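You operate a simulated robot arm through the tools that you are given. There is no shell and no other tool. Be economical: measure what you need, move in short steps, check, and stop when the job is done.

You run a simulated robot arm. Do the job below in one go: nothing can be reset, and whatever is moved stays where it is left.

Task
Let the hot plate cool and rub the glue smear off it.
Fine: switch it off, move its heel lift to the dark board, wait till the red lamp is out, use the felt block and set it back. Set down upright: felt block. What is to be rubbed or washed off counts as gone when no trace of it is left.

The check looks at the end state, three seconds after you hand in, the way a careful person would. Anything else that was tipped, shoved, dropped, spilled or broken makes it a failure.

Robot
A 7-joint arm with a two-finger parallel gripper, fixed in place. Base frame: the origin is at the foot of the arm, x ahead of it, y to its left, z up; the work surface is at about z = 0. Lengths are in mm, angles in rad, forces in N, time in s.
With the tool pointing down near the work surface it reaches from about 240 to 620 mm from the base axis. Its first joint turns from -1.152 to 1.152 rad. Payload 2.6 kg.
The TCP is the grasp point between the finger pads, 30 mm short of the fingertips. In the tool frame z runs along the fingers and y along their closing line. Largest opening 94 mm; finger width 28, thickness 10; the body of the gripper, 50 by 96 mm, starts 55 mm behind the TCP.
Orientation is that of the tool frame in the base frame, as a unit quaternion [w, x, y, z]. With the fingers straight down and closing along the base's y, the tool's x points along the base's -x, its y along +y and its z along -z.

Tools
- The arm moves only by the tool apply_moves. Its arguments are lists of equal length, an entry for each row: "translation": the shift along the tool's x, y, z in mm, a list of three; "dr": the turn, a rotation vector about the tool's x, y, z in rad, a list of three. In form: {"translation": [[dx, dy, dz], ...], "dr": [[rx, ry, rz], ...]}. A call has 1 to 8 rows; each row shifts and turns the commanded pose from where the row before left it, along the tool's axes as they then stand. "claw" is the gripper command, from -1 (fully open) to 1 (shut), values between in proportion, set as the call begins (left out, the last holds). A row lasts 0.2 s, in which the tool goes at most 50 mm and 0.15 rad; a call with a longer step from one row to the next is refused whole, and so is a gripper value outside its range. A pose out of reach is approached as far as the arm can. The call stops where the force on the tool passes 40 N (or 10 N more than at its start, if that is more) or the arm is blocked; 0.2 s more then pass. The fingers move at their own pace (about 72 mm/s each) and stop on an object; they squeeze with about 24 N. The grip force told is the motor's: it shows also when the fingers shut on nothing. Time passes only in rows, and 0.2 s behind the last, so rows that do not move let the fingers close. It gives the time, the measured TCP pose, the force on the tool (base axes), the opening and the grip force at its end, in the units of the frame above (readings bear some noise), with the torque about the TCP (base axes, N m) and any sound that the robot's microphone picked up.
- Cameras (640 x 400 px; columns grow to the right, rows downward): "scene" is fixed at [11.7, 411.2, 581.5]; the picture's right is [-0.94, -0.35, 0.00], its down [-0.17, 0.45, -0.88] and it looks along [0.31, -0.82, -0.48] (base axes); focal length 349 px, centre (320, 200). "wrist" rides on the gripper at [76, 14, -102] in the tool frame; the picture's right is [-0.18, 0.98, 0.00], its down [-0.75, -0.14, -0.64] and it looks along [-0.63, -0.12, 0.77] (tool axes); focal length 243 px, centre (320, 200). There is no depth. A picture from a camera that has moved, and an enlarged one, comes with that camera's place and axes in the base frame and with its lens. The place of the scene camera against the robot may be out by one fixed shift of up to 12 mm in any direction.
- snapshot(camera): a new picture of that camera. It takes no simulated time.
- enlarge(camera, box): a new picture of the part [left, top, right, bottom] of that camera's present view, enlarged. It takes no simulated time.
- sign_off(): hands the job in; it is judged then, once.

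Work in short steps. Places have to be worked out from the pictures, the camera data and where the tool is seen: move nearer, look again, correct. Check each grasp and each placing, and mend what went wrong. You have 120 turns and 76 pictures in all, those below and enlarged ones among them. Open the gripper and draw the arm clear of the work before you hand the job in, unless the task says otherwise; then end with one line.

The tools are called after ">>>" as name(argument=value, ...) on one line, values as JSON. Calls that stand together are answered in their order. apply_moves: Moves the arm, as the interface text tells. Its arguments: {"type":"object","properties":{"translation":{"type":"array"},"dr":{"type":"array"},"claw":{"type":"number"}},"required":["translation","dr"]} The other tools are called the same way: snapshot (camera) takes a picture; enlarge (camera, box) takes an enlarged picture of a part of a camera's view; sign_off () hands the job in.

At the start:

```text
t: 0.0
position: [369.8, -98.7, 317.4]
ee_rot: [0.0, 0.0, 1.0, 0.001]
contact_force: [0.5, -0.9, 0.2]
wrist_torque: [0.01, -0.02, 0.0]
finger_gap: 93.5
finger_force: 0.1
```

scene: 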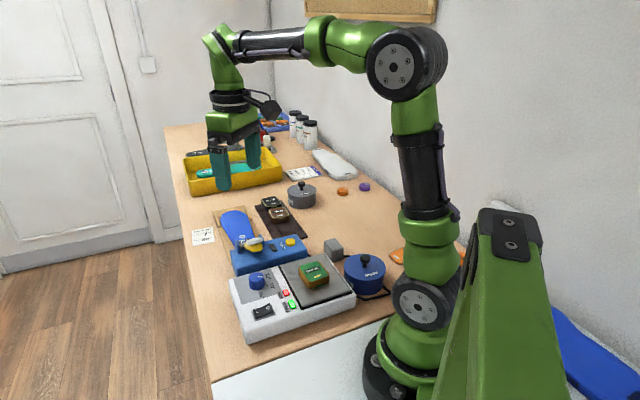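
wrist: 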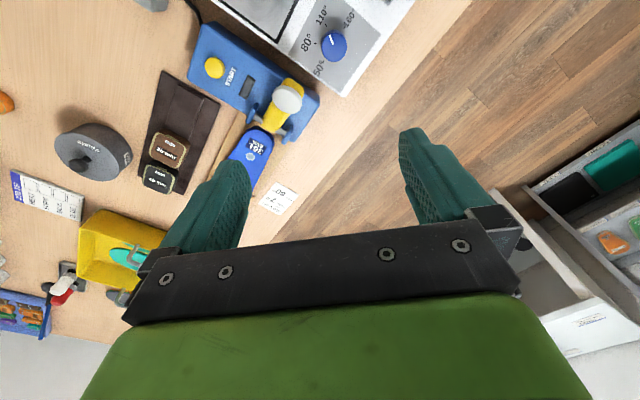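

I start by looking closely at the hot plate and the other items.

>>> enlarge(camera="scene", box=[220, 220, 400, 350])

>>> enlarge(camera="scene", box=[170, 100, 380, 250])

```text
3.08 times, centred on (310, 285) of scene
camera zoom: at [11.7, 411.2, 581.5], right [-0.94, -0.35, 0.0], down [-0.17, 0.45, -0.88], along [0.31, -0.82, -0.48], focal length 1074 px, centre (351, -62)
```

zoom: 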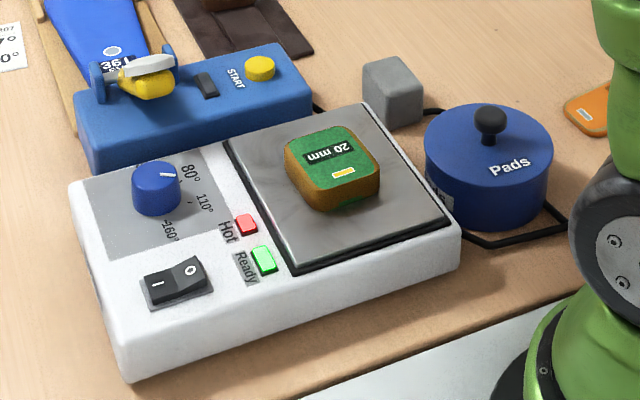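

```text
2.67 times, centred on (275, 175) of scene
camera zoom: at [11.7, 411.2, 581.5], right [-0.94, -0.35, 0.0], down [-0.17, 0.45, -0.88], along [0.31, -0.82, -0.48], focal length 931 px, centre (440, 267)
```

zoom: 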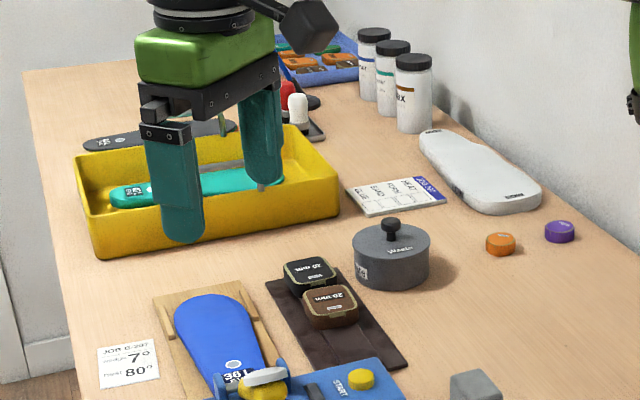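

The green "20 mm" lift is on the plate, and the grey cube is probably the felt block. I'll turn the tool about 90° so the wrist camera can see the hot plate.

>>> apply_moves(translation=[[0, 0, 0], [0, 0, 0], [0, 0, 0], [0, 0, 0], [0, 0, 0], [0, 0, 0], [0, 0, 0], [0, 0, 0]], dr=[[0, 0, 0.15], [0, 0, 0.15], [0, 0, 0.15], [0, 0, 0.15], [0, 0, 0.15], [0, 0, 0.15], [0, 0, 0.15], [0, 0, 0.15]])

>>> apply_moves(translation=[[0, 0, 0], [0, 0, 0], [0, 0, 0], [25, -30, 0], [25, -30, 0], [25, -30, 0]], dr=[[0, 0, 0.15], [0, 0, 0.15], [0, 0, 0.0708], [0, 0, 0], [0, 0, 0], [0, 0, 0]])

>>> snapshot(camera="wrist")

```text
t: 1.8
position: [369.2, -98.2, 316.6]
ee_rot: [0.0, 0.566, 0.825, 0.0]
contact_force: [0.3, -0.1, -0.1]
wrist_torque: [0.0, 0.01, 0.02]
finger_gap: 93.9
finger_force: 0.1
```

```text
t: 3.2
position: [279.9, -23.8, 315.2]
ee_rot: [0.001, 0.707, 0.707, -0.001]
contact_force: [-0.2, -0.1, -0.3]
wrist_torque: [-0.03, 0.0, 0.0]
finger_gap: 93.9
finger_force: 0.0
```

```text
71 pictures are left
camera wrist: at [293.9, 53.9, 418.4], right [0.98, -0.18, 0.0], down [-0.14, -0.75, 0.64], along [-0.12, -0.63, -0.77], focal length 243 px, centre (320, 200)
```

wrist: 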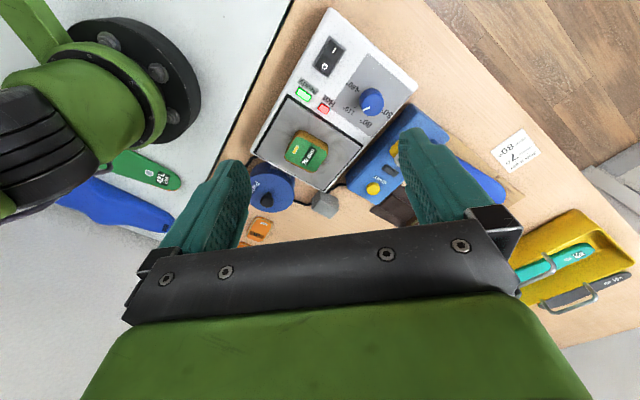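

>>> enlarge(camera="wrist", box=[230, 0, 430, 125])

>>> enlarge(camera="wrist", box=[240, 100, 440, 225])

```text
3.20 times, centred on (330, 62) of wrist
camera zoom: at [293.9, 53.9, 418.4], right [0.98, -0.18, 0.0], down [-0.14, -0.75, 0.64], along [-0.12, -0.63, -0.77], focal length 776 px, centre (288, 640)
```

zoom: 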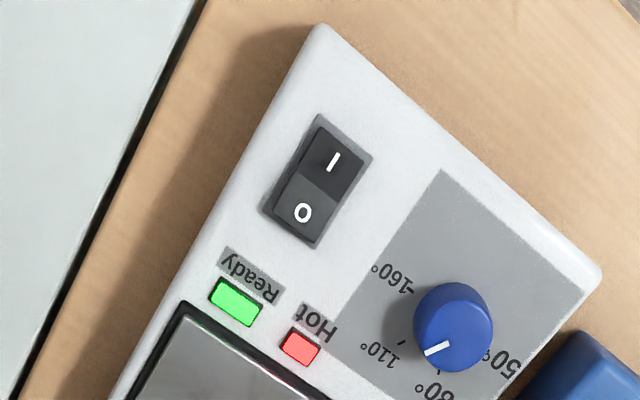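

```text
3.20 times, centred on (340, 162) of wrist
camera zoom: at [293.9, 53.9, 418.4], right [0.98, -0.18, 0.0], down [-0.14, -0.75, 0.64], along [-0.12, -0.63, -0.77], focal length 776 px, centre (256, 320)
```

zoom: 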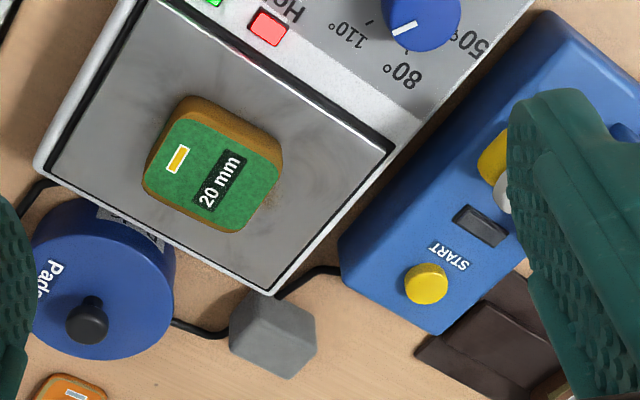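

The box lies at about 45°. The raised "O" half of the rocker is near (284,-17), z about 65. I'll shut the fingers, turn to line up with the rocker and descend to just above it.

>>> apply_moves(translation=[[0, 0, 0], [0, 0, 0], [0, 0, 0], [0, 0, 0], [0, 0, 0], [2, 8, 0], [0, 0, 45], [0, 0, 45]], dr=[[0, 0, -0.15], [0, 0, -0.15], [0, 0, -0.15], [0, 0, -0.15], [0, 0, -0.15], [0, 0, -0.035], [0, 0, 0], [0, 0, 0]], claw=1)

>>> apply_moves(translation=[[0, 0, 45], [0, 0, 45], [0, 0, 0]], dr=[[0, 0, 0], [0, 0, 0], [0, 0, 0]])

>>> snapshot(camera="wrist")

>>> enlarge(camera="scene", box=[220, 220, 400, 350])

```text
t: 5.0
position: [284.8, -18.1, 227.3]
ee_rot: [0.001, 0.382, 0.924, 0.0]
contact_force: [-0.4, -0.3, 0.3]
wrist_torque: [0.03, -0.02, 0.0]
finger_gap: 0.0
finger_force: 24.1
```

```text
t: 5.8
position: [284.7, -21.8, 137.6]
ee_rot: [0.0, 0.384, 0.924, 0.0]
contact_force: [-0.4, 0.2, -0.1]
wrist_torque: [-0.05, -0.01, 0.04]
finger_gap: 0.1
finger_force: 23.9
```

```text
68 pictures are left
camera wrist: at [242.0, 42.8, 240.9], right [0.83, 0.56, 0.0], down [0.43, -0.63, 0.64], along [0.36, -0.53, -0.77], focal length 243 px, centre (320, 200)
```

wrist: 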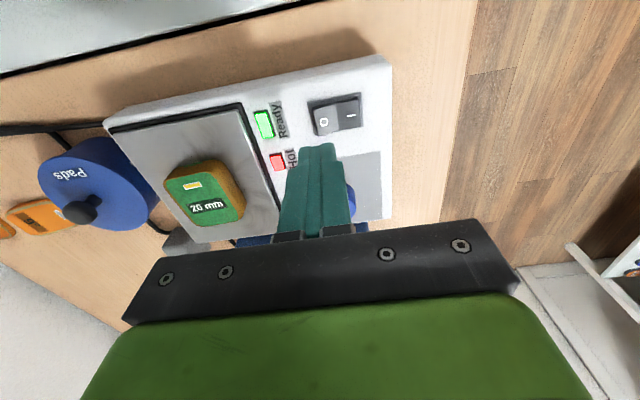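

```text
3.08 times, centred on (310, 285) of scene
camera zoom: at [11.7, 411.2, 581.5], right [-0.94, -0.35, 0.0], down [-0.17, 0.45, -0.88], along [0.31, -0.82, -0.48], focal length 1074 px, centre (351, -62)
```

zoom: 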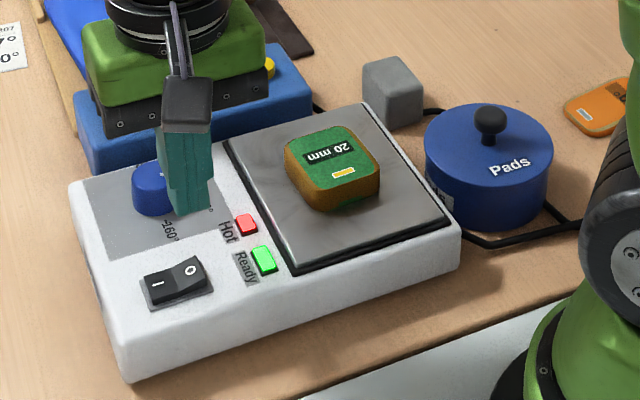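

The O label is confirmed near (285,-16), z about 58. I nudge into place, go down and press in small steps.

>>> apply_moves(translation=[[3, 0.5, 10], [0, 0, 15], [0, 0, 10], [0, 0, 5], [0, 0, 4], [0, 0, 4], [0, 0, 4], [0, 0, 4]], dr=[[0, 0, 0], [0, 0, 0], [0, 0, 0], [0, 0, 0], [0, 0, 0], [0, 0, 0], [0, 0, 0], [0, 0, 0]])

```text
t: 7.6
position: [284.2, -13.8, 86.1]
ee_rot: [0.0, 0.384, 0.924, 0.0]
contact_force: [-5.0, -0.5, 10.6]
wrist_torque: [-0.01, 0.05, 0.01]
finger_gap: 0.1
finger_force: 23.7
stopped in row 8: the force on the tool passed its limit at 55 N (the readings are from after the stop); the commanded pose is now the measured one
```

The press was firm (55 N). I'll lift off and check the rocker.

>>> apply_moves(translation=[[0, 0, -20], [0, 0, -40], [0, 0, -40]], dr=[[0, 0, 0], [0, 0, 0], [0, 0, 0]])

>>> enlarge(camera="scene", box=[220, 220, 400, 350])

>>> snapshot(camera="wrist")

```text
t: 8.4
position: [285.6, -15.4, 184.1]
ee_rot: [-0.001, 0.384, 0.923, 0.001]
contact_force: [0.4, -0.1, -0.1]
wrist_torque: [0.0, 0.05, 0.02]
finger_gap: 0.0
finger_force: 24.0
```

```text
3.08 times, centred on (310, 285) of scene
camera zoom: at [11.7, 411.2, 581.5], right [-0.94, -0.35, 0.0], down [-0.17, 0.45, -0.88], along [0.31, -0.82, -0.48], focal length 1074 px, centre (351, -62)
```

zoom: 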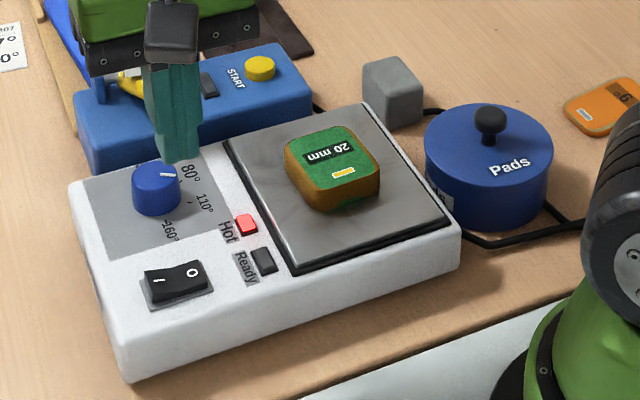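

```text
65 pictures are left
camera wrist: at [242.3, 50.0, 287.3], right [0.83, 0.56, 0.0], down [0.43, -0.63, 0.64], along [0.36, -0.53, -0.77], focal length 243 px, centre (320, 200)
```

wrist: 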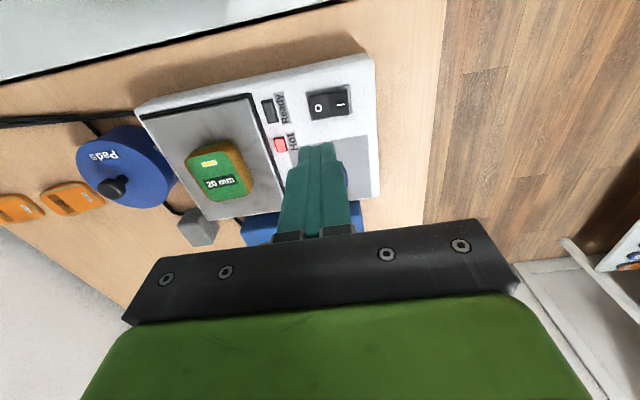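

The switch is off and only the Hot lamp is still on. I'll open the gripper and hover over the green lift near (234,-126).

>>> apply_moves(translation=[[-14, -38, 0], [-14, -38, 0], [-14, -38, 0], [0, 0, 10], [0, 0, 0]], dr=[[0, 0, 0], [0, 0, 0], [0, 0, 0], [0, 0, 0], [0, 0, 0]], claw=-1)

>>> snapshot(camera="wrist")

```text
t: 9.6
position: [232.2, -123.7, 175.5]
ee_rot: [-0.001, 0.385, 0.923, 0.0]
contact_force: [-0.2, -0.1, -0.1]
wrist_torque: [0.01, -0.01, 0.01]
finger_gap: 93.9
finger_force: 0.0
```

```text
64 pictures are left
camera wrist: at [189.4, -59.6, 279.7], right [0.83, 0.56, 0.0], down [0.43, -0.63, 0.64], along [0.36, -0.53, -0.77], focal length 243 px, centre (320, 200)
```

wrist: 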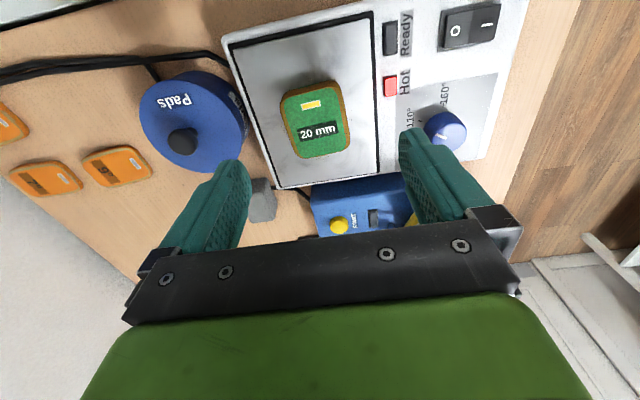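

The lift is lined up with the fingers, centred at about (232,-129). I'll shift there and go down around it, with the tips at z about 60.

>>> apply_moves(translation=[[-3.7, -3.5, 20], [0, 0, 30], [0, 0, 25], [0, 0, 10], [0, 0, 0]], dr=[[0, 0, 0], [0, 0, 0], [0, 0, 0], [0, 0, 0], [0, 0, 0]])

>>> enlarge(camera="scene", box=[250, 220, 390, 310])

```text
t: 10.8
position: [232.6, -128.5, 90.0]
ee_rot: [-0.001, 0.385, 0.923, -0.001]
contact_force: [0.6, -0.2, -0.1]
wrist_torque: [-0.02, 0.02, 0.01]
finger_gap: 94.3
finger_force: 0.1
```

```text
4.44 times, centred on (320, 265) of scene
camera zoom: at [11.7, 411.2, 581.5], right [-0.94, -0.35, 0.0], down [-0.17, 0.45, -0.88], along [0.31, -0.82, -0.48], focal length 1552 px, centre (320, -89)
```

zoom: 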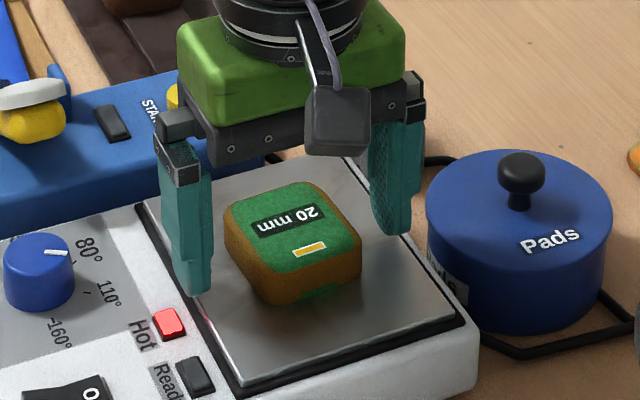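

The fingers straddle the lift well. Closing now.

>>> apply_moves(translation=[[0, 0, 2], [0, 0, 0], [0, 0, 0], [0, 0, 0]], dr=[[0, 0, 0], [0, 0, 0], [0, 0, 0], [0, 0, 0]], claw=1)

>>> apply_moves(translation=[[0, 0, -10], [0, 0, -30], [0, 0, -40], [0, 0, -40]], dr=[[0, 0, 0], [0, 0, 0], [0, 0, 0], [0, 0, 0]])

>>> snapshot(camera="scene")

>>> snapshot(camera="wrist")

```text
t: 11.8
position: [232.6, -129.6, 88.0]
ee_rot: [0.0, 0.384, 0.923, 0.0]
contact_force: [-0.4, 0.0, 0.2]
wrist_torque: [0.0, -0.05, -0.04]
finger_gap: 51.7
finger_force: 24.5
```

```text
t: 12.8
position: [231.7, -134.0, 208.4]
ee_rot: [0.0, 0.384, 0.923, 0.0]
contact_force: [-0.2, 0.0, -0.2]
wrist_torque: [0.01, 0.0, -0.01]
finger_gap: 51.4
finger_force: 23.3
```

```text
62 pictures are left
```

scene: 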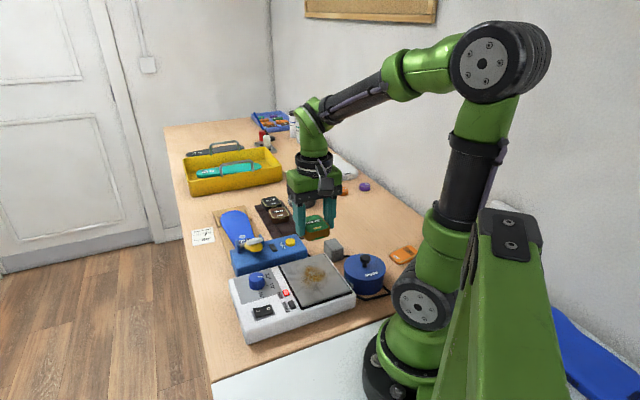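

```text
61 pictures are left
camera wrist: at [188.6, -69.0, 311.7], right [0.83, 0.56, 0.0], down [0.43, -0.63, 0.64], along [0.36, -0.53, -0.77], focal length 243 px, centre (320, 200)
```

wrist: 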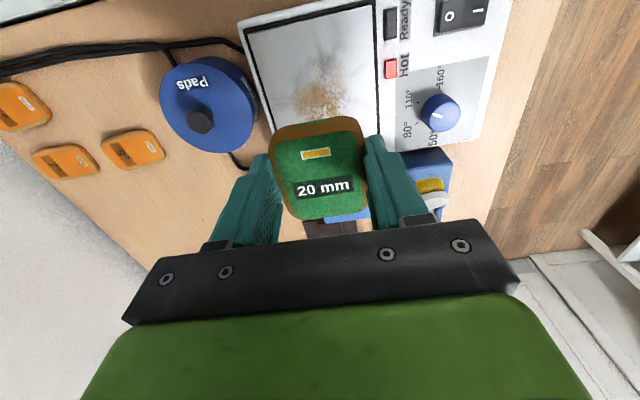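

The lift is held, and the smear is visible where it sat. I'll carry the lift high toward the dark board and look from there.

>>> apply_moves(translation=[[-40, -4, -10], [-40, -4, -10], [-40, -4, -10], [-40, -4, 0], [-40, -4, 0], [0, 0, 0]], dr=[[0, 0, 0], [0, 0, 0], [0, 0, 0], [0, 0, 0], [0, 0, 0], [0, 0, 0]])

>>> snapshot(camera="wrist")

>>> enlarge(camera="scene", box=[200, 150, 400, 275])

```text
t: 14.2
position: [357.8, -287.7, 235.9]
ee_rot: [-0.001, 0.384, 0.923, 0.0]
contact_force: [0.0, 0.3, 0.3]
wrist_torque: [-0.03, 0.03, 0.02]
finger_gap: 51.8
finger_force: 24.0
```

```text
60 pictures are left
camera wrist: at [316.1, -222.5, 339.8], right [0.83, 0.56, 0.0], down [0.43, -0.64, 0.64], along [0.36, -0.53, -0.77], focal length 243 px, centre (320, 200)
```

wrist: 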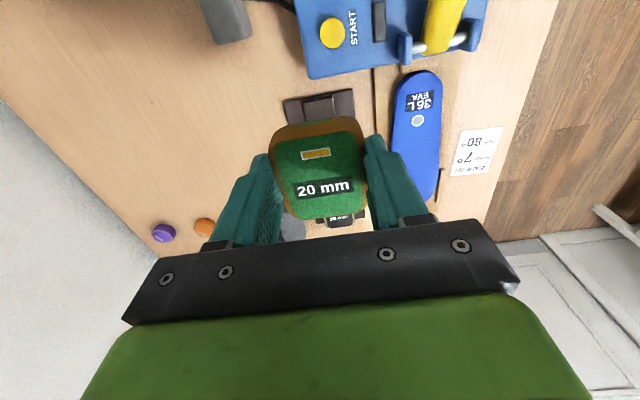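

```text
3.20 times, centred on (300, 212) of scene
camera zoom: at [11.8, 411.1, 581.5], right [-0.94, -0.35, 0.0], down [-0.17, 0.45, -0.88], along [0.31, -0.82, -0.48], focal length 1117 px, centre (384, 160)
```

zoom: 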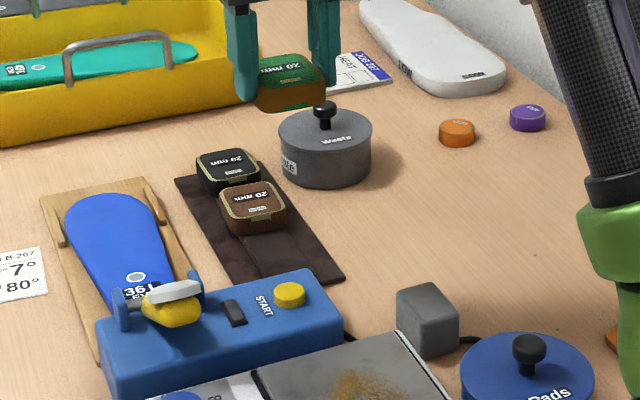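

>>> enlarge(camera="wrist", box=[250, 60, 400, 154])

>>> enlarge(camera="scene", box=[245, 190, 325, 240])

```text
4.26 times, centred on (325, 107) of wrist
camera zoom: at [316.1, -222.5, 339.8], right [0.83, 0.56, 0.0], down [0.43, -0.64, 0.64], along [0.36, -0.53, -0.77], focal length 1032 px, centre (299, 596)
```

zoom: 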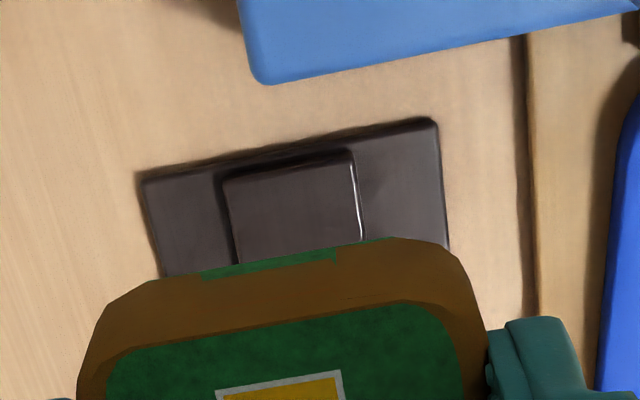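

```text
8.00 times, centred on (285, 215) of scene
camera zoom: at [11.8, 411.1, 581.5], right [-0.94, -0.35, 0.0], down [-0.17, 0.45, -0.88], along [0.31, -0.82, -0.48], focal length 2793 px, centre (600, 80)
```

zoom: 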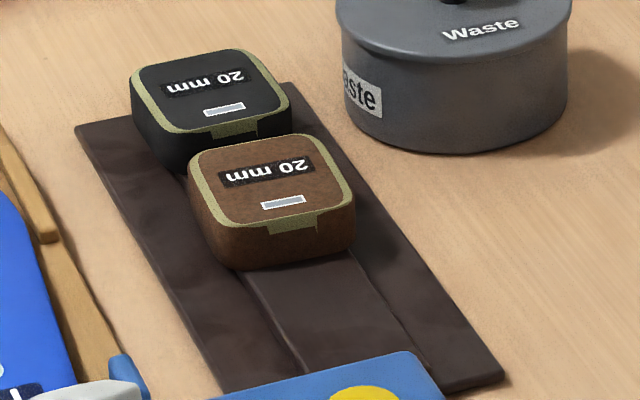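

The board has a raised strip down the middle, and the board axis runs parallel to the tool x. The free place on the strip is about (401,-337). I'll move there and lower to about 20 mm above it.

>>> apply_moves(translation=[[-33, -2, 0], [-32, -2, 0], [0, 0, 40], [0, 0, 45], [0, 0, 45], [0, 0, 30], [0, 0, 10], [0, 0, 0]], dr=[[0, 0, 0], [0, 0, 0], [0, 0, 0], [0, 0, 0], [0, 0, 0], [0, 0, 0], [0, 0, 0], [0, 0, 0]])

>>> snapshot(camera="wrist")

>>> enlarge(camera="scene", box=[225, 175, 345, 250])

```text
t: 16.0
position: [402.7, -337.1, 68.1]
ee_rot: [0.0, 0.384, 0.923, 0.0]
contact_force: [-0.3, -0.7, -0.2]
wrist_torque: [0.0, -0.04, -0.01]
finger_gap: 51.8
finger_force: 24.2
```

```text
56 pictures are left
camera wrist: at [359.6, -271.5, 171.2], right [0.83, 0.56, 0.0], down [0.43, -0.63, 0.64], along [0.36, -0.53, -0.77], focal length 243 px, centre (320, 200)
```

wrist: 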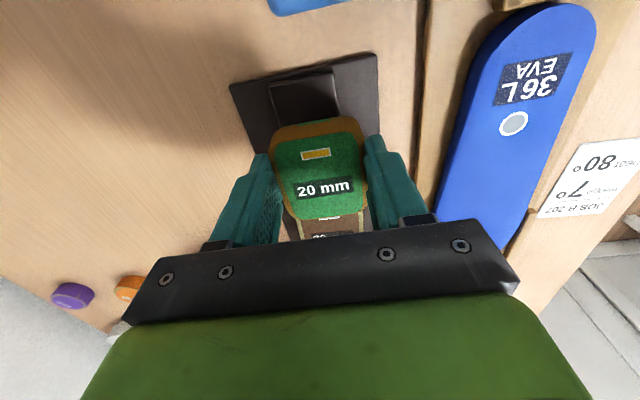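

```text
5.33 times, centred on (285, 212) of scene
camera zoom: at [11.7, 411.2, 581.5], right [-0.94, -0.35, 0.0], down [-0.17, 0.45, -0.88], along [0.31, -0.82, -0.48], focal length 1862 px, centre (507, 133)
```

zoom: 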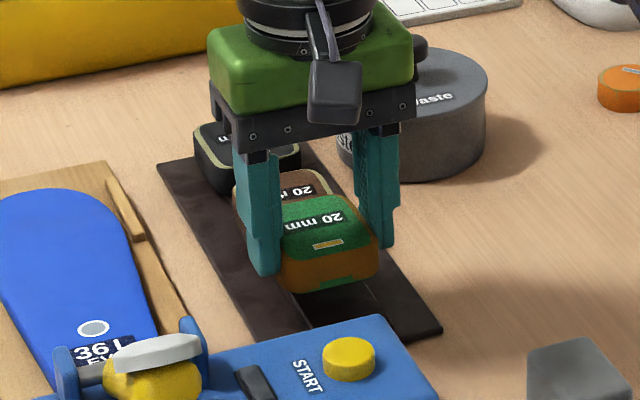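

The lift is over the free part of the strip, about 20 mm clear of the brown one. I'll lower it in small steps until it makes contact.

>>> apply_moves(translation=[[1, -2, 8], [0, 0, 6], [0, 0, 3], [0, 0, 2], [0, 0, 2], [0, 0, 2], [0, 0, 2], [0, 0, 2]], dr=[[0, 0, 0], [0, 0, 0], [0, 0, 0], [0, 0, 0], [0, 0, 0], [0, 0, 0], [0, 0, 0], [0, 0, 0]])

```text
t: 17.8
position: [401.1, -338.3, 42.6]
ee_rot: [0.003, 0.384, 0.923, -0.002]
contact_force: [0.0, -1.7, 22.7]
wrist_torque: [-0.07, 0.01, 0.02]
finger_gap: 51.7
finger_force: 24.2
```

There's contact at about 23 N with the lift seated. I'll release part-way and lift off.

>>> apply_moves(translation=[[0, 0, -1], [0, 0, 0], [0, 0, 0], [0, 0, -20], [0, 0, -40], [0, 0, -40]], dr=[[0, 0, 0], [0, 0, 0], [0, 0, 0], [0, 0, 0], [0, 0, 0], [0, 0, 0]], claw=-0.6)

>>> apply_moves(translation=[[45, 0, -10], [45, 0, 0], [0, 0, 0]], dr=[[0, 0, 0], [0, 0, 0], [0, 0, 0]])

>>> snapshot(camera="wrist")

>>> enlarge(camera="scene", box=[225, 175, 385, 275])

```text
t: 19.2
position: [401.4, -335.0, 142.6]
ee_rot: [-0.001, 0.385, 0.923, 0.0]
contact_force: [-0.9, -0.1, -0.4]
wrist_torque: [-0.06, -0.01, 0.0]
finger_gap: 75.5
finger_force: 0.1
```

```text
t: 20.0
position: [338.6, -271.5, 153.3]
ee_rot: [0.001, 0.384, 0.923, 0.001]
contact_force: [0.0, 0.5, 0.4]
wrist_torque: [0.0, -0.04, 0.03]
finger_gap: 75.3
finger_force: 0.0
```

```text
54 pictures are left
camera wrist: at [296.0, -206.5, 255.5], right [0.83, 0.56, 0.0], down [0.43, -0.63, 0.64], along [0.36, -0.53, -0.77], focal length 243 px, centre (320, 200)
```

wrist: 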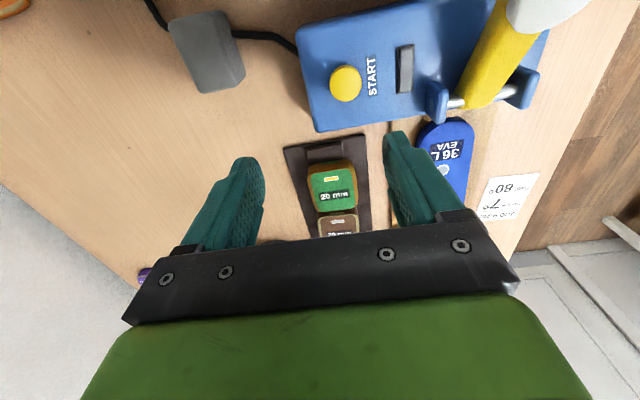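

```text
4.00 times, centred on (305, 225) of scene
camera zoom: at [11.7, 411.2, 581.5], right [-0.94, -0.35, 0.0], down [-0.17, 0.45, -0.88], along [0.31, -0.82, -0.48], focal length 1397 px, centre (380, 100)
```

zoom: 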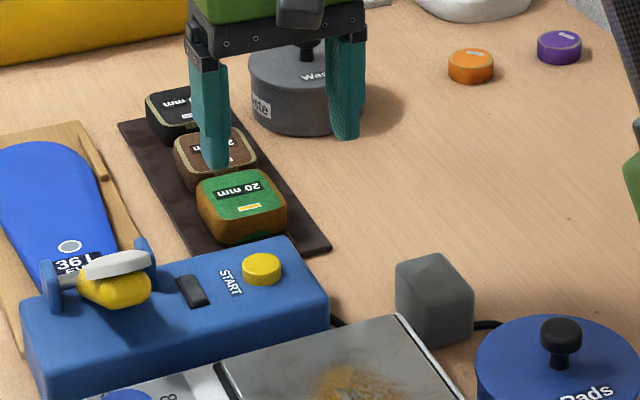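

The lift is down on the board. Next I need to find out whether the grey block is felt or a box on the cable.

>>> enlarge(camera="wrist", box=[130, 0, 310, 112])

>>> enlarge(camera="scene", box=[300, 230, 400, 292])

>>> enlarge(camera="scene", box=[170, 100, 370, 225])

```text
3.56 times, centred on (220, 56) of wrist
camera zoom: at [296.0, -206.5, 255.5], right [0.83, 0.56, 0.0], down [0.43, -0.63, 0.64], along [0.36, -0.53, -0.77], focal length 863 px, centre (676, 712)
```

zoom: 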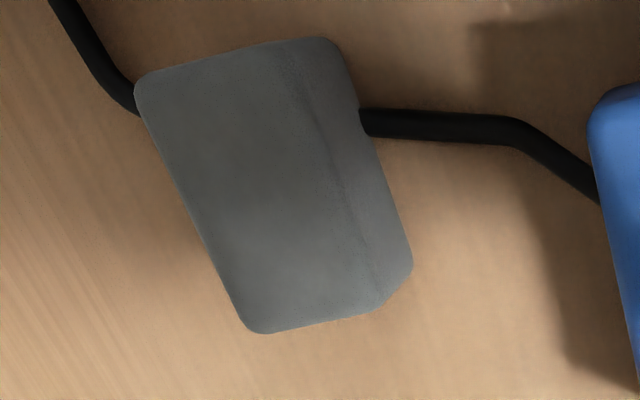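

```text
6.40 times, centred on (350, 261) of scene
camera zoom: at [11.7, 411.2, 581.5], right [-0.94, -0.35, 0.0], down [-0.17, 0.45, -0.88], along [0.31, -0.82, -0.48], focal length 2235 px, centre (128, -190)
```

zoom: 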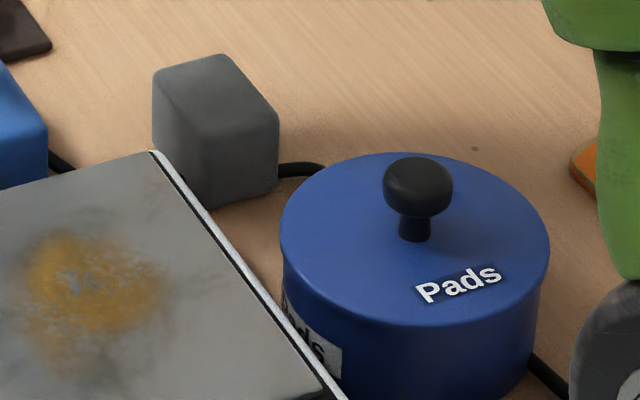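

```text
3.20 times, centred on (270, 162) of scene
camera zoom: at [11.7, 411.2, 581.5], right [-0.94, -0.35, 0.0], down [-0.17, 0.45, -0.88], along [0.31, -0.82, -0.48], focal length 1117 px, centre (480, 320)
```

zoom: 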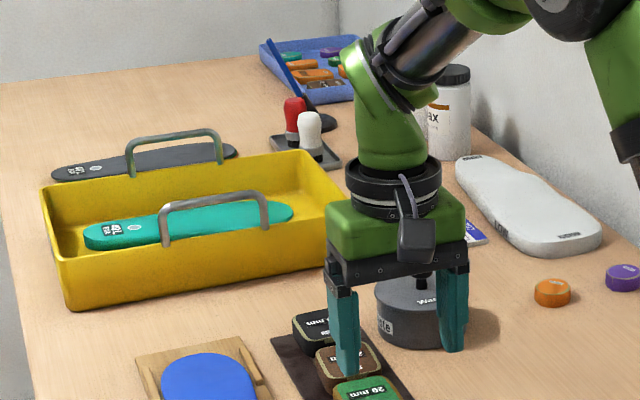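

The cable meets the grey block on both sides, so I'll look at it from directly above and from another side before deciding.

>>> apply_moves(translation=[[9, -23, 0], [9, -23, 0], [10, -23, 0], [0, 0, 0]], dr=[[0, 0, 0], [0, 0, 0], [0, 0, 0], [0, 0, 0]])

>>> snapshot(camera="wrist")

>>> enlarge(camera="wrist", box=[200, 0, 400, 125])

```text
t: 21.0
position: [267.8, -303.1, 152.5]
ee_rot: [0.0, 0.385, 0.923, 0.0]
contact_force: [0.2, -0.6, 0.0]
wrist_torque: [0.06, -0.01, -0.03]
finger_gap: 75.2
finger_force: 0.1
```

```text
49 pictures are left
camera wrist: at [226.4, -238.1, 255.9], right [0.83, 0.56, 0.0], down [0.43, -0.63, 0.64], along [0.36, -0.53, -0.77], focal length 243 px, centre (320, 200)
```

wrist: 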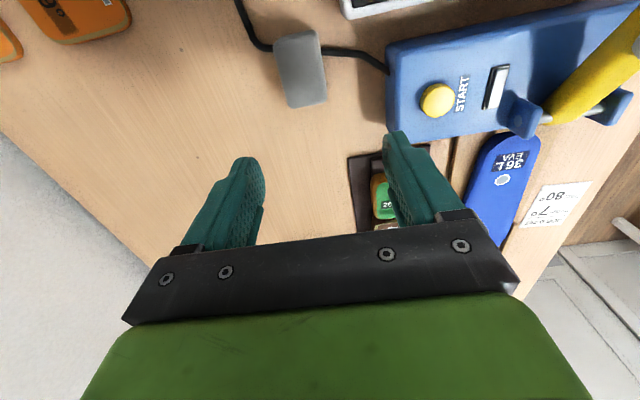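

```text
3.20 times, centred on (300, 62) of wrist
camera zoom: at [226.4, -238.1, 255.9], right [0.83, 0.56, 0.0], down [0.43, -0.63, 0.64], along [0.36, -0.53, -0.77], focal length 776 px, centre (384, 640)
```

zoom: 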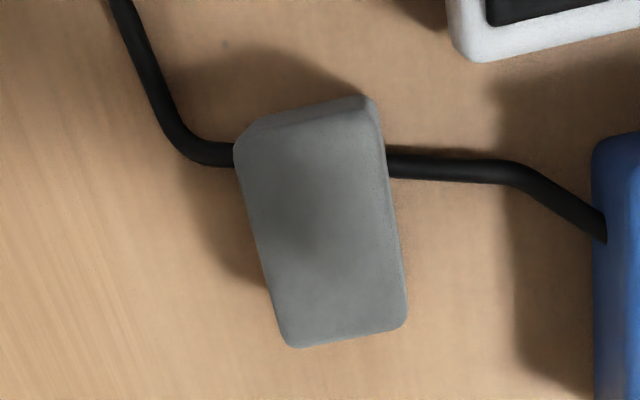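

The block measures about 30×47×50, speckled grey, standing across the cable. It looks like the felt block, centred near (241,-283). I'll hover over it with the fingers opened to 60 mm and look again.

>>> apply_moves(translation=[[17, -2.5, 0], [17, -2.5, 0], [0, 0, 30], [0, 0, 20], [0, 0, 0]], dr=[[0, 0, 0], [0, 0, 0], [0, 0, 0], [0, 0, 0], [0, 0, 0]], claw=-0.28)

>>> snapshot(camera="wrist")

>>> enlarge(camera="scene", box=[270, 200, 390, 275])

```text
t: 22.2
position: [239.9, -280.2, 102.1]
ee_rot: [0.0, 0.385, 0.923, 0.0]
contact_force: [0.8, 0.3, -0.3]
wrist_torque: [0.02, -0.02, 0.02]
finger_gap: 60.2
finger_force: 0.1
```

```text
47 pictures are left
camera wrist: at [196.8, -216.0, 205.7], right [0.83, 0.56, 0.0], down [0.43, -0.63, 0.64], along [0.36, -0.53, -0.77], focal length 243 px, centre (320, 200)
```

wrist: 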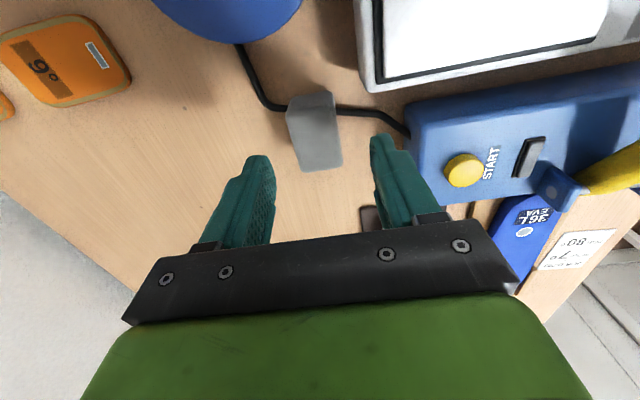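

```text
5.33 times, centred on (330, 238) of scene
camera zoom: at [11.7, 411.2, 581.5], right [-0.94, -0.35, 0.0], down [-0.17, 0.45, -0.88], along [0.31, -0.82, -0.48], focal length 1862 px, centre (267, 0)
```

zoom: 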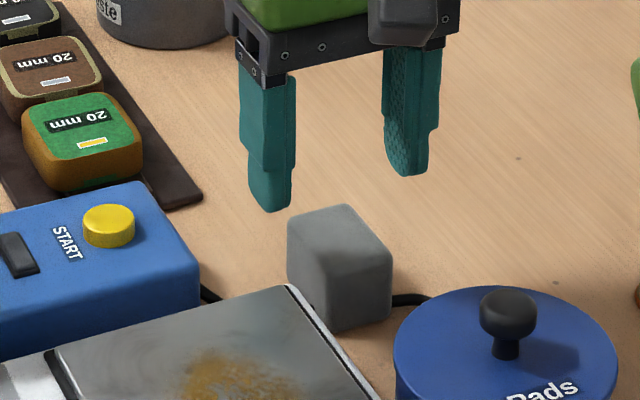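

The block is centred between the fingers and aligned with them. I'll lower to TCP z≈56 and close.

>>> apply_moves(translation=[[0, -1.5, 15], [0, 0, 15], [0, 0, 10], [0, 0, 6], [0, 0, 0]], dr=[[0, 0, 0], [0, 0, 0], [0, 0, 0], [0, 0, 0], [0, 0, 0]])

>>> enlarge(camera="scene", box=[270, 200, 390, 275])

>>> apply_moves(translation=[[0, 0, 0], [0, 0, 0], [0, 0, 0], [0, 0, 0]], dr=[[0, 0, 0], [0, 0, 0], [0, 0, 0], [0, 0, 0]], claw=1)

```text
t: 23.4
position: [242.0, -282.5, 55.6]
ee_rot: [0.001, 0.384, 0.923, 0.0]
contact_force: [-0.8, 0.3, 0.1]
wrist_torque: [-0.01, -0.01, 0.0]
finger_gap: 60.3
finger_force: 0.0
```

```text
5.33 times, centred on (330, 238) of scene
camera zoom: at [11.7, 411.2, 581.5], right [-0.94, -0.35, 0.0], down [-0.17, 0.45, -0.88], along [0.31, -0.82, -0.48], focal length 1862 px, centre (267, 0)
```

zoom: 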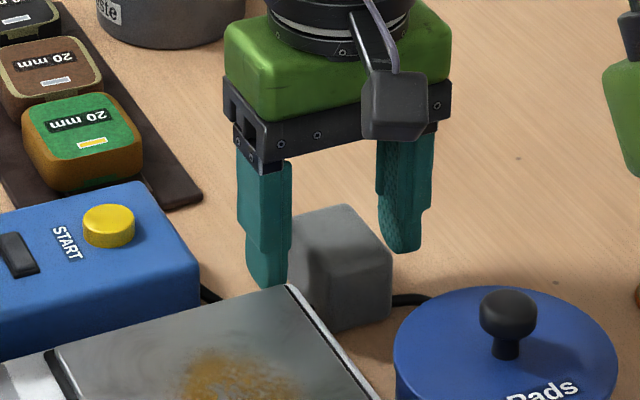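

```text
t: 24.4
position: [241.7, -282.2, 55.4]
ee_rot: [0.0, 0.384, 0.923, 0.0]
contact_force: [-0.4, -0.3, 0.9]
wrist_torque: [-0.04, 0.01, 0.0]
finger_gap: 34.7
finger_force: 23.8
```

The block is gripped at 34.7 mm. I'll try a very small lift and watch the force, in case the block is tied to the cable.

>>> apply_moves(translation=[[0, 0, -1.5], [0, 0, -1.5], [0, 0, 0]], dr=[[0, 0, 0], [0, 0, 0], [0, 0, 0]])

>>> enlarge(camera="scene", box=[290, 225, 370, 275])

```text
t: 25.2
position: [239.2, -281.1, 57.7]
ee_rot: [0.0, 0.384, 0.923, 0.0]
contact_force: [-0.1, -0.4, -0.3]
wrist_torque: [-0.01, 0.0, -0.01]
finger_gap: 34.8
finger_force: 23.7
```

```text
8.00 times, centred on (330, 250) of scene
camera zoom: at [11.7, 411.2, 581.5], right [-0.94, -0.35, 0.0], down [-0.17, 0.45, -0.88], along [0.31, -0.82, -0.48], focal length 2793 px, centre (240, -200)
```

zoom: 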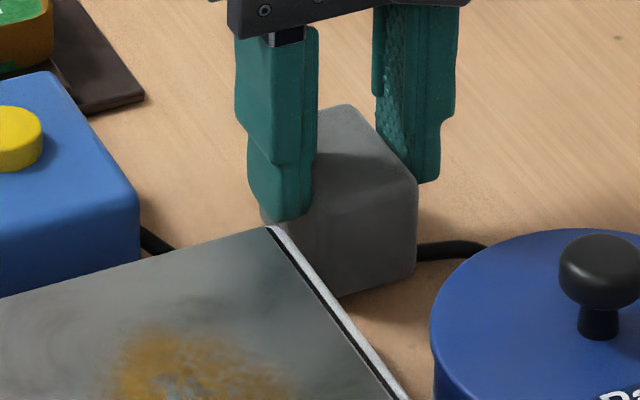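

There's no resistance and almost no weight, which fits felt. I'll lift it further and look.

>>> apply_moves(translation=[[0, 0, -10], [0, 0, -20], [0, 0, -40], [0, 0, -40], [0, 0, 0]], dr=[[0, 0, 0], [0, 0, 0], [0, 0, 0], [0, 0, 0], [0, 0, 0]])

>>> enlarge(camera="scene", box=[220, 180, 400, 305])

>>> snapshot(camera="wrist")

```text
t: 26.4
position: [238.8, -281.9, 172.3]
ee_rot: [0.001, 0.385, 0.923, 0.0]
contact_force: [0.7, 0.8, -0.6]
wrist_torque: [0.01, -0.02, 0.01]
finger_gap: 34.6
finger_force: 24.5
```

```text
3.20 times, centred on (310, 242) of scene
camera zoom: at [11.7, 411.2, 581.5], right [-0.94, -0.35, 0.0], down [-0.17, 0.45, -0.88], along [0.31, -0.82, -0.48], focal length 1117 px, centre (352, 64)
```

zoom: 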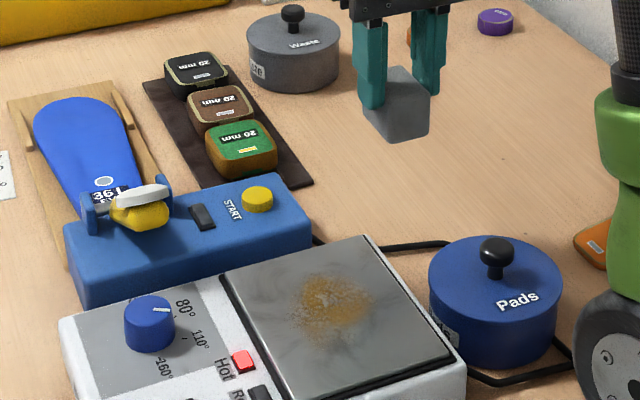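

```text
42 pictures are left
camera wrist: at [195.6, -216.5, 275.6], right [0.83, 0.56, 0.0], down [0.43, -0.63, 0.64], along [0.36, -0.53, -0.77], focal length 243 px, centre (320, 200)
```

wrist: 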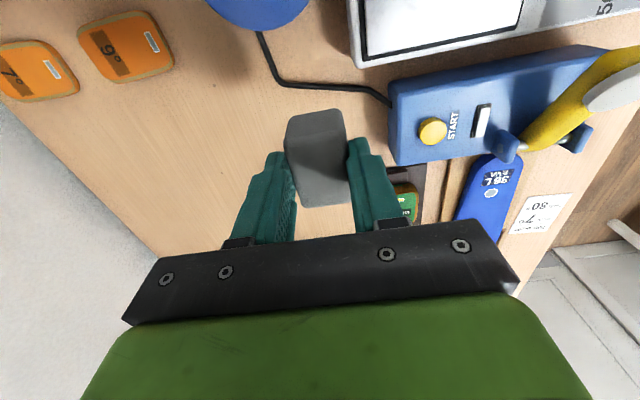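

The block came free and the cable stayed put, so it is the felt block. The Hot lamp is still lit. I'll hover beside the plate and wait.

>>> apply_moves(translation=[[16, 26, 0], [16, 26, 0], [16, 26, 0], [16, 25, 0], [0, 0, 0], [0, 0, 0], [0, 0, 0], [0, 0, 0]], dr=[[0, 0, 0], [0, 0, 0], [0, 0, 0], [0, 0, 0], [0, 0, 0], [0, 0, 0], [0, 0, 0], [0, 0, 0]])

>>> apply_moves(translation=[[0, 0, 0], [0, 0, 0], [0, 0, 0], [0, 0, 0], [0, 0, 0], [0, 0, 0], [0, 0, 0], [0, 0, 0]], dr=[[0, 0, 0], [0, 0, 0], [0, 0, 0], [0, 0, 0], [0, 0, 0], [0, 0, 0], [0, 0, 0], [0, 0, 0]])

>>> apply_moves(translation=[[0, 0, 0], [0, 0, 0], [0, 0, 0], [0, 0, 0], [0, 0, 0], [0, 0, 0], [0, 0, 0], [0, 0, 0]], dr=[[0, 0, 0], [0, 0, 0], [0, 0, 0], [0, 0, 0], [0, 0, 0], [0, 0, 0], [0, 0, 0], [0, 0, 0]])

>>> snapshot(camera="wrist")

```text
t: 28.2
position: [266.9, -163.3, 170.9]
ee_rot: [0.0, 0.385, 0.923, 0.0]
contact_force: [0.7, 0.2, -1.2]
wrist_torque: [0.0, -0.02, 0.01]
finger_gap: 34.8
finger_force: 23.8
```

```text
t: 30.0
position: [267.2, -164.3, 168.3]
ee_rot: [0.001, 0.385, 0.923, 0.001]
contact_force: [-0.1, 0.3, -0.2]
wrist_torque: [-0.01, 0.02, -0.01]
finger_gap: 34.7
finger_force: 23.8
```

```text
t: 31.8
position: [267.4, -164.0, 170.2]
ee_rot: [0.0, 0.385, 0.923, 0.0]
contact_force: [0.3, -0.6, -0.2]
wrist_torque: [-0.02, 0.0, -0.01]
finger_gap: 35.0
finger_force: 24.1
```

```text
41 pictures are left
camera wrist: at [223.8, -98.7, 273.6], right [0.83, 0.56, 0.0], down [0.43, -0.63, 0.64], along [0.36, -0.53, -0.77], focal length 243 px, centre (320, 200)
```

wrist: 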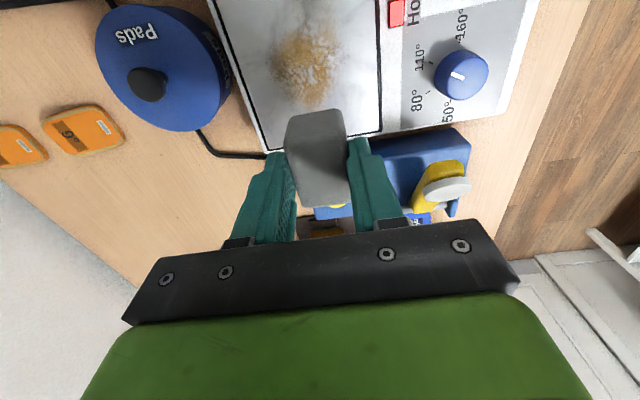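

The smear is centred near (236,-142) and about 60 mm across. The lamp is still red, so I keep waiting.

>>> apply_moves(translation=[[0, 0, 0], [0, 0, 0], [0, 0, 0], [0, 0, 0], [0, 0, 0], [0, 0, 0], [0, 0, 0], [0, 0, 0]], dr=[[0, 0, 0], [0, 0, 0], [0, 0, 0], [0, 0, 0], [0, 0, 0], [0, 0, 0], [0, 0, 0], [0, 0, 0]])

>>> apply_moves(translation=[[0, 0, 0], [0, 0, 0], [0, 0, 0], [0, 0, 0], [0, 0, 0], [0, 0, 0], [0, 0, 0], [0, 0, 0]], dr=[[0, 0, 0], [0, 0, 0], [0, 0, 0], [0, 0, 0], [0, 0, 0], [0, 0, 0], [0, 0, 0], [0, 0, 0]])

>>> apply_moves(translation=[[0, 0, 0], [0, 0, 0], [0, 0, 0], [0, 0, 0], [0, 0, 0], [0, 0, 0], [0, 0, 0], [0, 0, 0]], dr=[[0, 0, 0], [0, 0, 0], [0, 0, 0], [0, 0, 0], [0, 0, 0], [0, 0, 0], [0, 0, 0], [0, 0, 0]])

>>> apply_moves(translation=[[0, 0, 0], [0, 0, 0], [0, 0, 0], [0, 0, 0], [0, 0, 0], [0, 0, 0], [0, 0, 0], [0, 0, 0]], dr=[[0, 0, 0], [0, 0, 0], [0, 0, 0], [0, 0, 0], [0, 0, 0], [0, 0, 0], [0, 0, 0], [0, 0, 0]])

>>> apply_moves(translation=[[0, 0, 0], [0, 0, 0], [0, 0, 0], [0, 0, 0], [0, 0, 0], [0, 0, 0], [0, 0, 0], [0, 0, 0]], dr=[[0, 0, 0], [0, 0, 0], [0, 0, 0], [0, 0, 0], [0, 0, 0], [0, 0, 0], [0, 0, 0], [0, 0, 0]])

>>> enlarge(camera="scene", box=[220, 230, 380, 330])

```text
t: 33.6
position: [267.7, -164.4, 170.5]
ee_rot: [-0.001, 0.385, 0.923, 0.0]
contact_force: [0.7, 0.0, 0.1]
wrist_torque: [-0.01, 0.0, 0.01]
finger_gap: 34.7
finger_force: 24.0
```

```text
t: 35.4
position: [266.6, -163.8, 170.6]
ee_rot: [-0.001, 0.385, 0.923, 0.0]
contact_force: [0.4, -0.7, 0.0]
wrist_torque: [0.01, 0.0, -0.03]
finger_gap: 34.9
finger_force: 24.4
```

```text
t: 37.2
position: [266.9, -164.1, 171.0]
ee_rot: [0.001, 0.385, 0.923, 0.0]
contact_force: [0.4, 0.1, -0.9]
wrist_torque: [0.0, 0.02, 0.0]
finger_gap: 34.7
finger_force: 24.1
```

```text
t: 39.0
position: [266.7, -164.6, 170.3]
ee_rot: [0.0, 0.384, 0.923, 0.0]
contact_force: [-0.4, -0.1, 0.5]
wrist_torque: [0.0, 0.01, -0.02]
finger_gap: 34.6
finger_force: 23.8
```

```text
t: 40.8
position: [266.7, -163.5, 170.2]
ee_rot: [0.0, 0.385, 0.923, 0.0]
contact_force: [0.6, -0.6, 0.4]
wrist_torque: [-0.01, -0.01, -0.02]
finger_gap: 34.6
finger_force: 24.1
```

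```text
4.00 times, centred on (300, 280) of scene
camera zoom: at [11.7, 411.2, 581.5], right [-0.94, -0.35, 0.0], down [-0.17, 0.45, -0.88], along [0.31, -0.82, -0.48], focal length 1397 px, centre (400, -120)
```

zoom: 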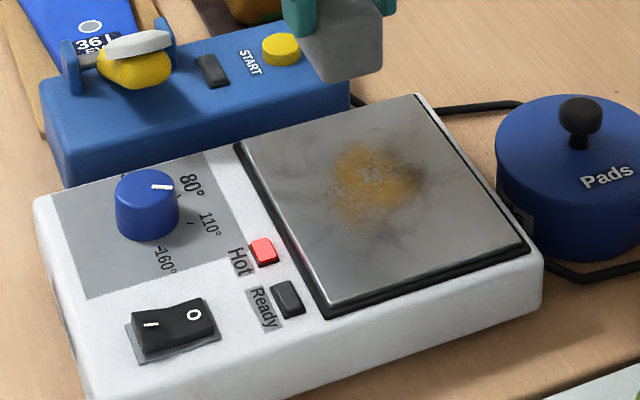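

The lamp is still red at t=41 s, so I wait longer.

>>> apply_moves(translation=[[0, 0, 0], [0, 0, 0], [0, 0, 0], [0, 0, 0], [0, 0, 0], [0, 0, 0], [0, 0, 0], [0, 0, 0]], dr=[[0, 0, 0], [0, 0, 0], [0, 0, 0], [0, 0, 0], [0, 0, 0], [0, 0, 0], [0, 0, 0], [0, 0, 0]])

>>> apply_moves(translation=[[0, 0, 0], [0, 0, 0], [0, 0, 0], [0, 0, 0], [0, 0, 0], [0, 0, 0], [0, 0, 0], [0, 0, 0]], dr=[[0, 0, 0], [0, 0, 0], [0, 0, 0], [0, 0, 0], [0, 0, 0], [0, 0, 0], [0, 0, 0], [0, 0, 0]])

>>> apply_moves(translation=[[0, 0, 0], [0, 0, 0], [0, 0, 0], [0, 0, 0], [0, 0, 0], [0, 0, 0], [0, 0, 0], [0, 0, 0]], dr=[[0, 0, 0], [0, 0, 0], [0, 0, 0], [0, 0, 0], [0, 0, 0], [0, 0, 0], [0, 0, 0], [0, 0, 0]])

>>> apply_moves(translation=[[0, 0, 0], [0, 0, 0], [0, 0, 0], [0, 0, 0], [0, 0, 0], [0, 0, 0], [0, 0, 0], [0, 0, 0]], dr=[[0, 0, 0], [0, 0, 0], [0, 0, 0], [0, 0, 0], [0, 0, 0], [0, 0, 0], [0, 0, 0], [0, 0, 0]])

>>> apply_moves(translation=[[0, 0, 0], [0, 0, 0], [0, 0, 0], [0, 0, 0], [0, 0, 0], [0, 0, 0], [0, 0, 0], [0, 0, 0]], dr=[[0, 0, 0], [0, 0, 0], [0, 0, 0], [0, 0, 0], [0, 0, 0], [0, 0, 0], [0, 0, 0], [0, 0, 0]])

>>> apply_moves(translation=[[0, 0, 0], [0, 0, 0], [0, 0, 0], [0, 0, 0], [0, 0, 0], [0, 0, 0], [0, 0, 0], [0, 0, 0]], dr=[[0, 0, 0], [0, 0, 0], [0, 0, 0], [0, 0, 0], [0, 0, 0], [0, 0, 0], [0, 0, 0], [0, 0, 0]])

>>> enlarge(camera="scene", box=[220, 230, 380, 330])

```text
t: 42.6
position: [267.1, -162.8, 170.6]
ee_rot: [0.0, 0.384, 0.923, 0.0]
contact_force: [0.2, 0.3, -0.4]
wrist_torque: [0.0, 0.01, 0.03]
finger_gap: 34.9
finger_force: 24.2
```

```text
t: 44.4
position: [266.9, -163.6, 170.7]
ee_rot: [0.0, 0.384, 0.924, 0.0]
contact_force: [0.4, -0.3, 0.0]
wrist_torque: [0.0, -0.03, 0.02]
finger_gap: 34.8
finger_force: 24.2
```

```text
t: 46.2
position: [267.4, -164.2, 170.1]
ee_rot: [0.0, 0.384, 0.923, 0.0]
contact_force: [-0.7, -1.8, -0.5]
wrist_torque: [0.01, 0.01, 0.0]
finger_gap: 34.7
finger_force: 24.2
```

```text
t: 48.0
position: [266.7, -164.0, 170.9]
ee_rot: [0.0, 0.385, 0.923, 0.0]
contact_force: [0.2, -0.4, -1.9]
wrist_torque: [-0.02, -0.01, -0.02]
finger_gap: 34.8
finger_force: 23.9
```

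```text
t: 49.8
position: [267.0, -164.0, 170.6]
ee_rot: [-0.001, 0.384, 0.923, 0.0]
contact_force: [-0.4, 0.7, -0.2]
wrist_torque: [0.01, 0.0, 0.07]
finger_gap: 34.6
finger_force: 24.1
```

```text
t: 51.6
position: [266.4, -163.5, 170.5]
ee_rot: [0.0, 0.384, 0.923, -0.001]
contact_force: [0.4, -0.5, -0.9]
wrist_torque: [0.05, -0.01, -0.04]
finger_gap: 34.8
finger_force: 24.2
```

```text
4.00 times, centred on (300, 280) of scene
camera zoom: at [11.7, 411.2, 581.5], right [-0.94, -0.35, 0.0], down [-0.17, 0.45, -0.88], along [0.31, -0.82, -0.48], focal length 1397 px, centre (400, -120)
```

zoom: 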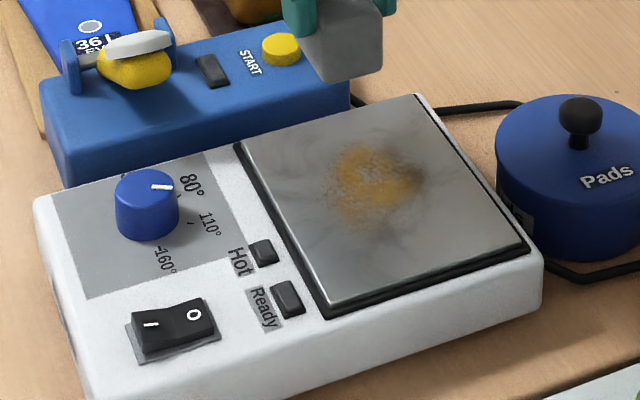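

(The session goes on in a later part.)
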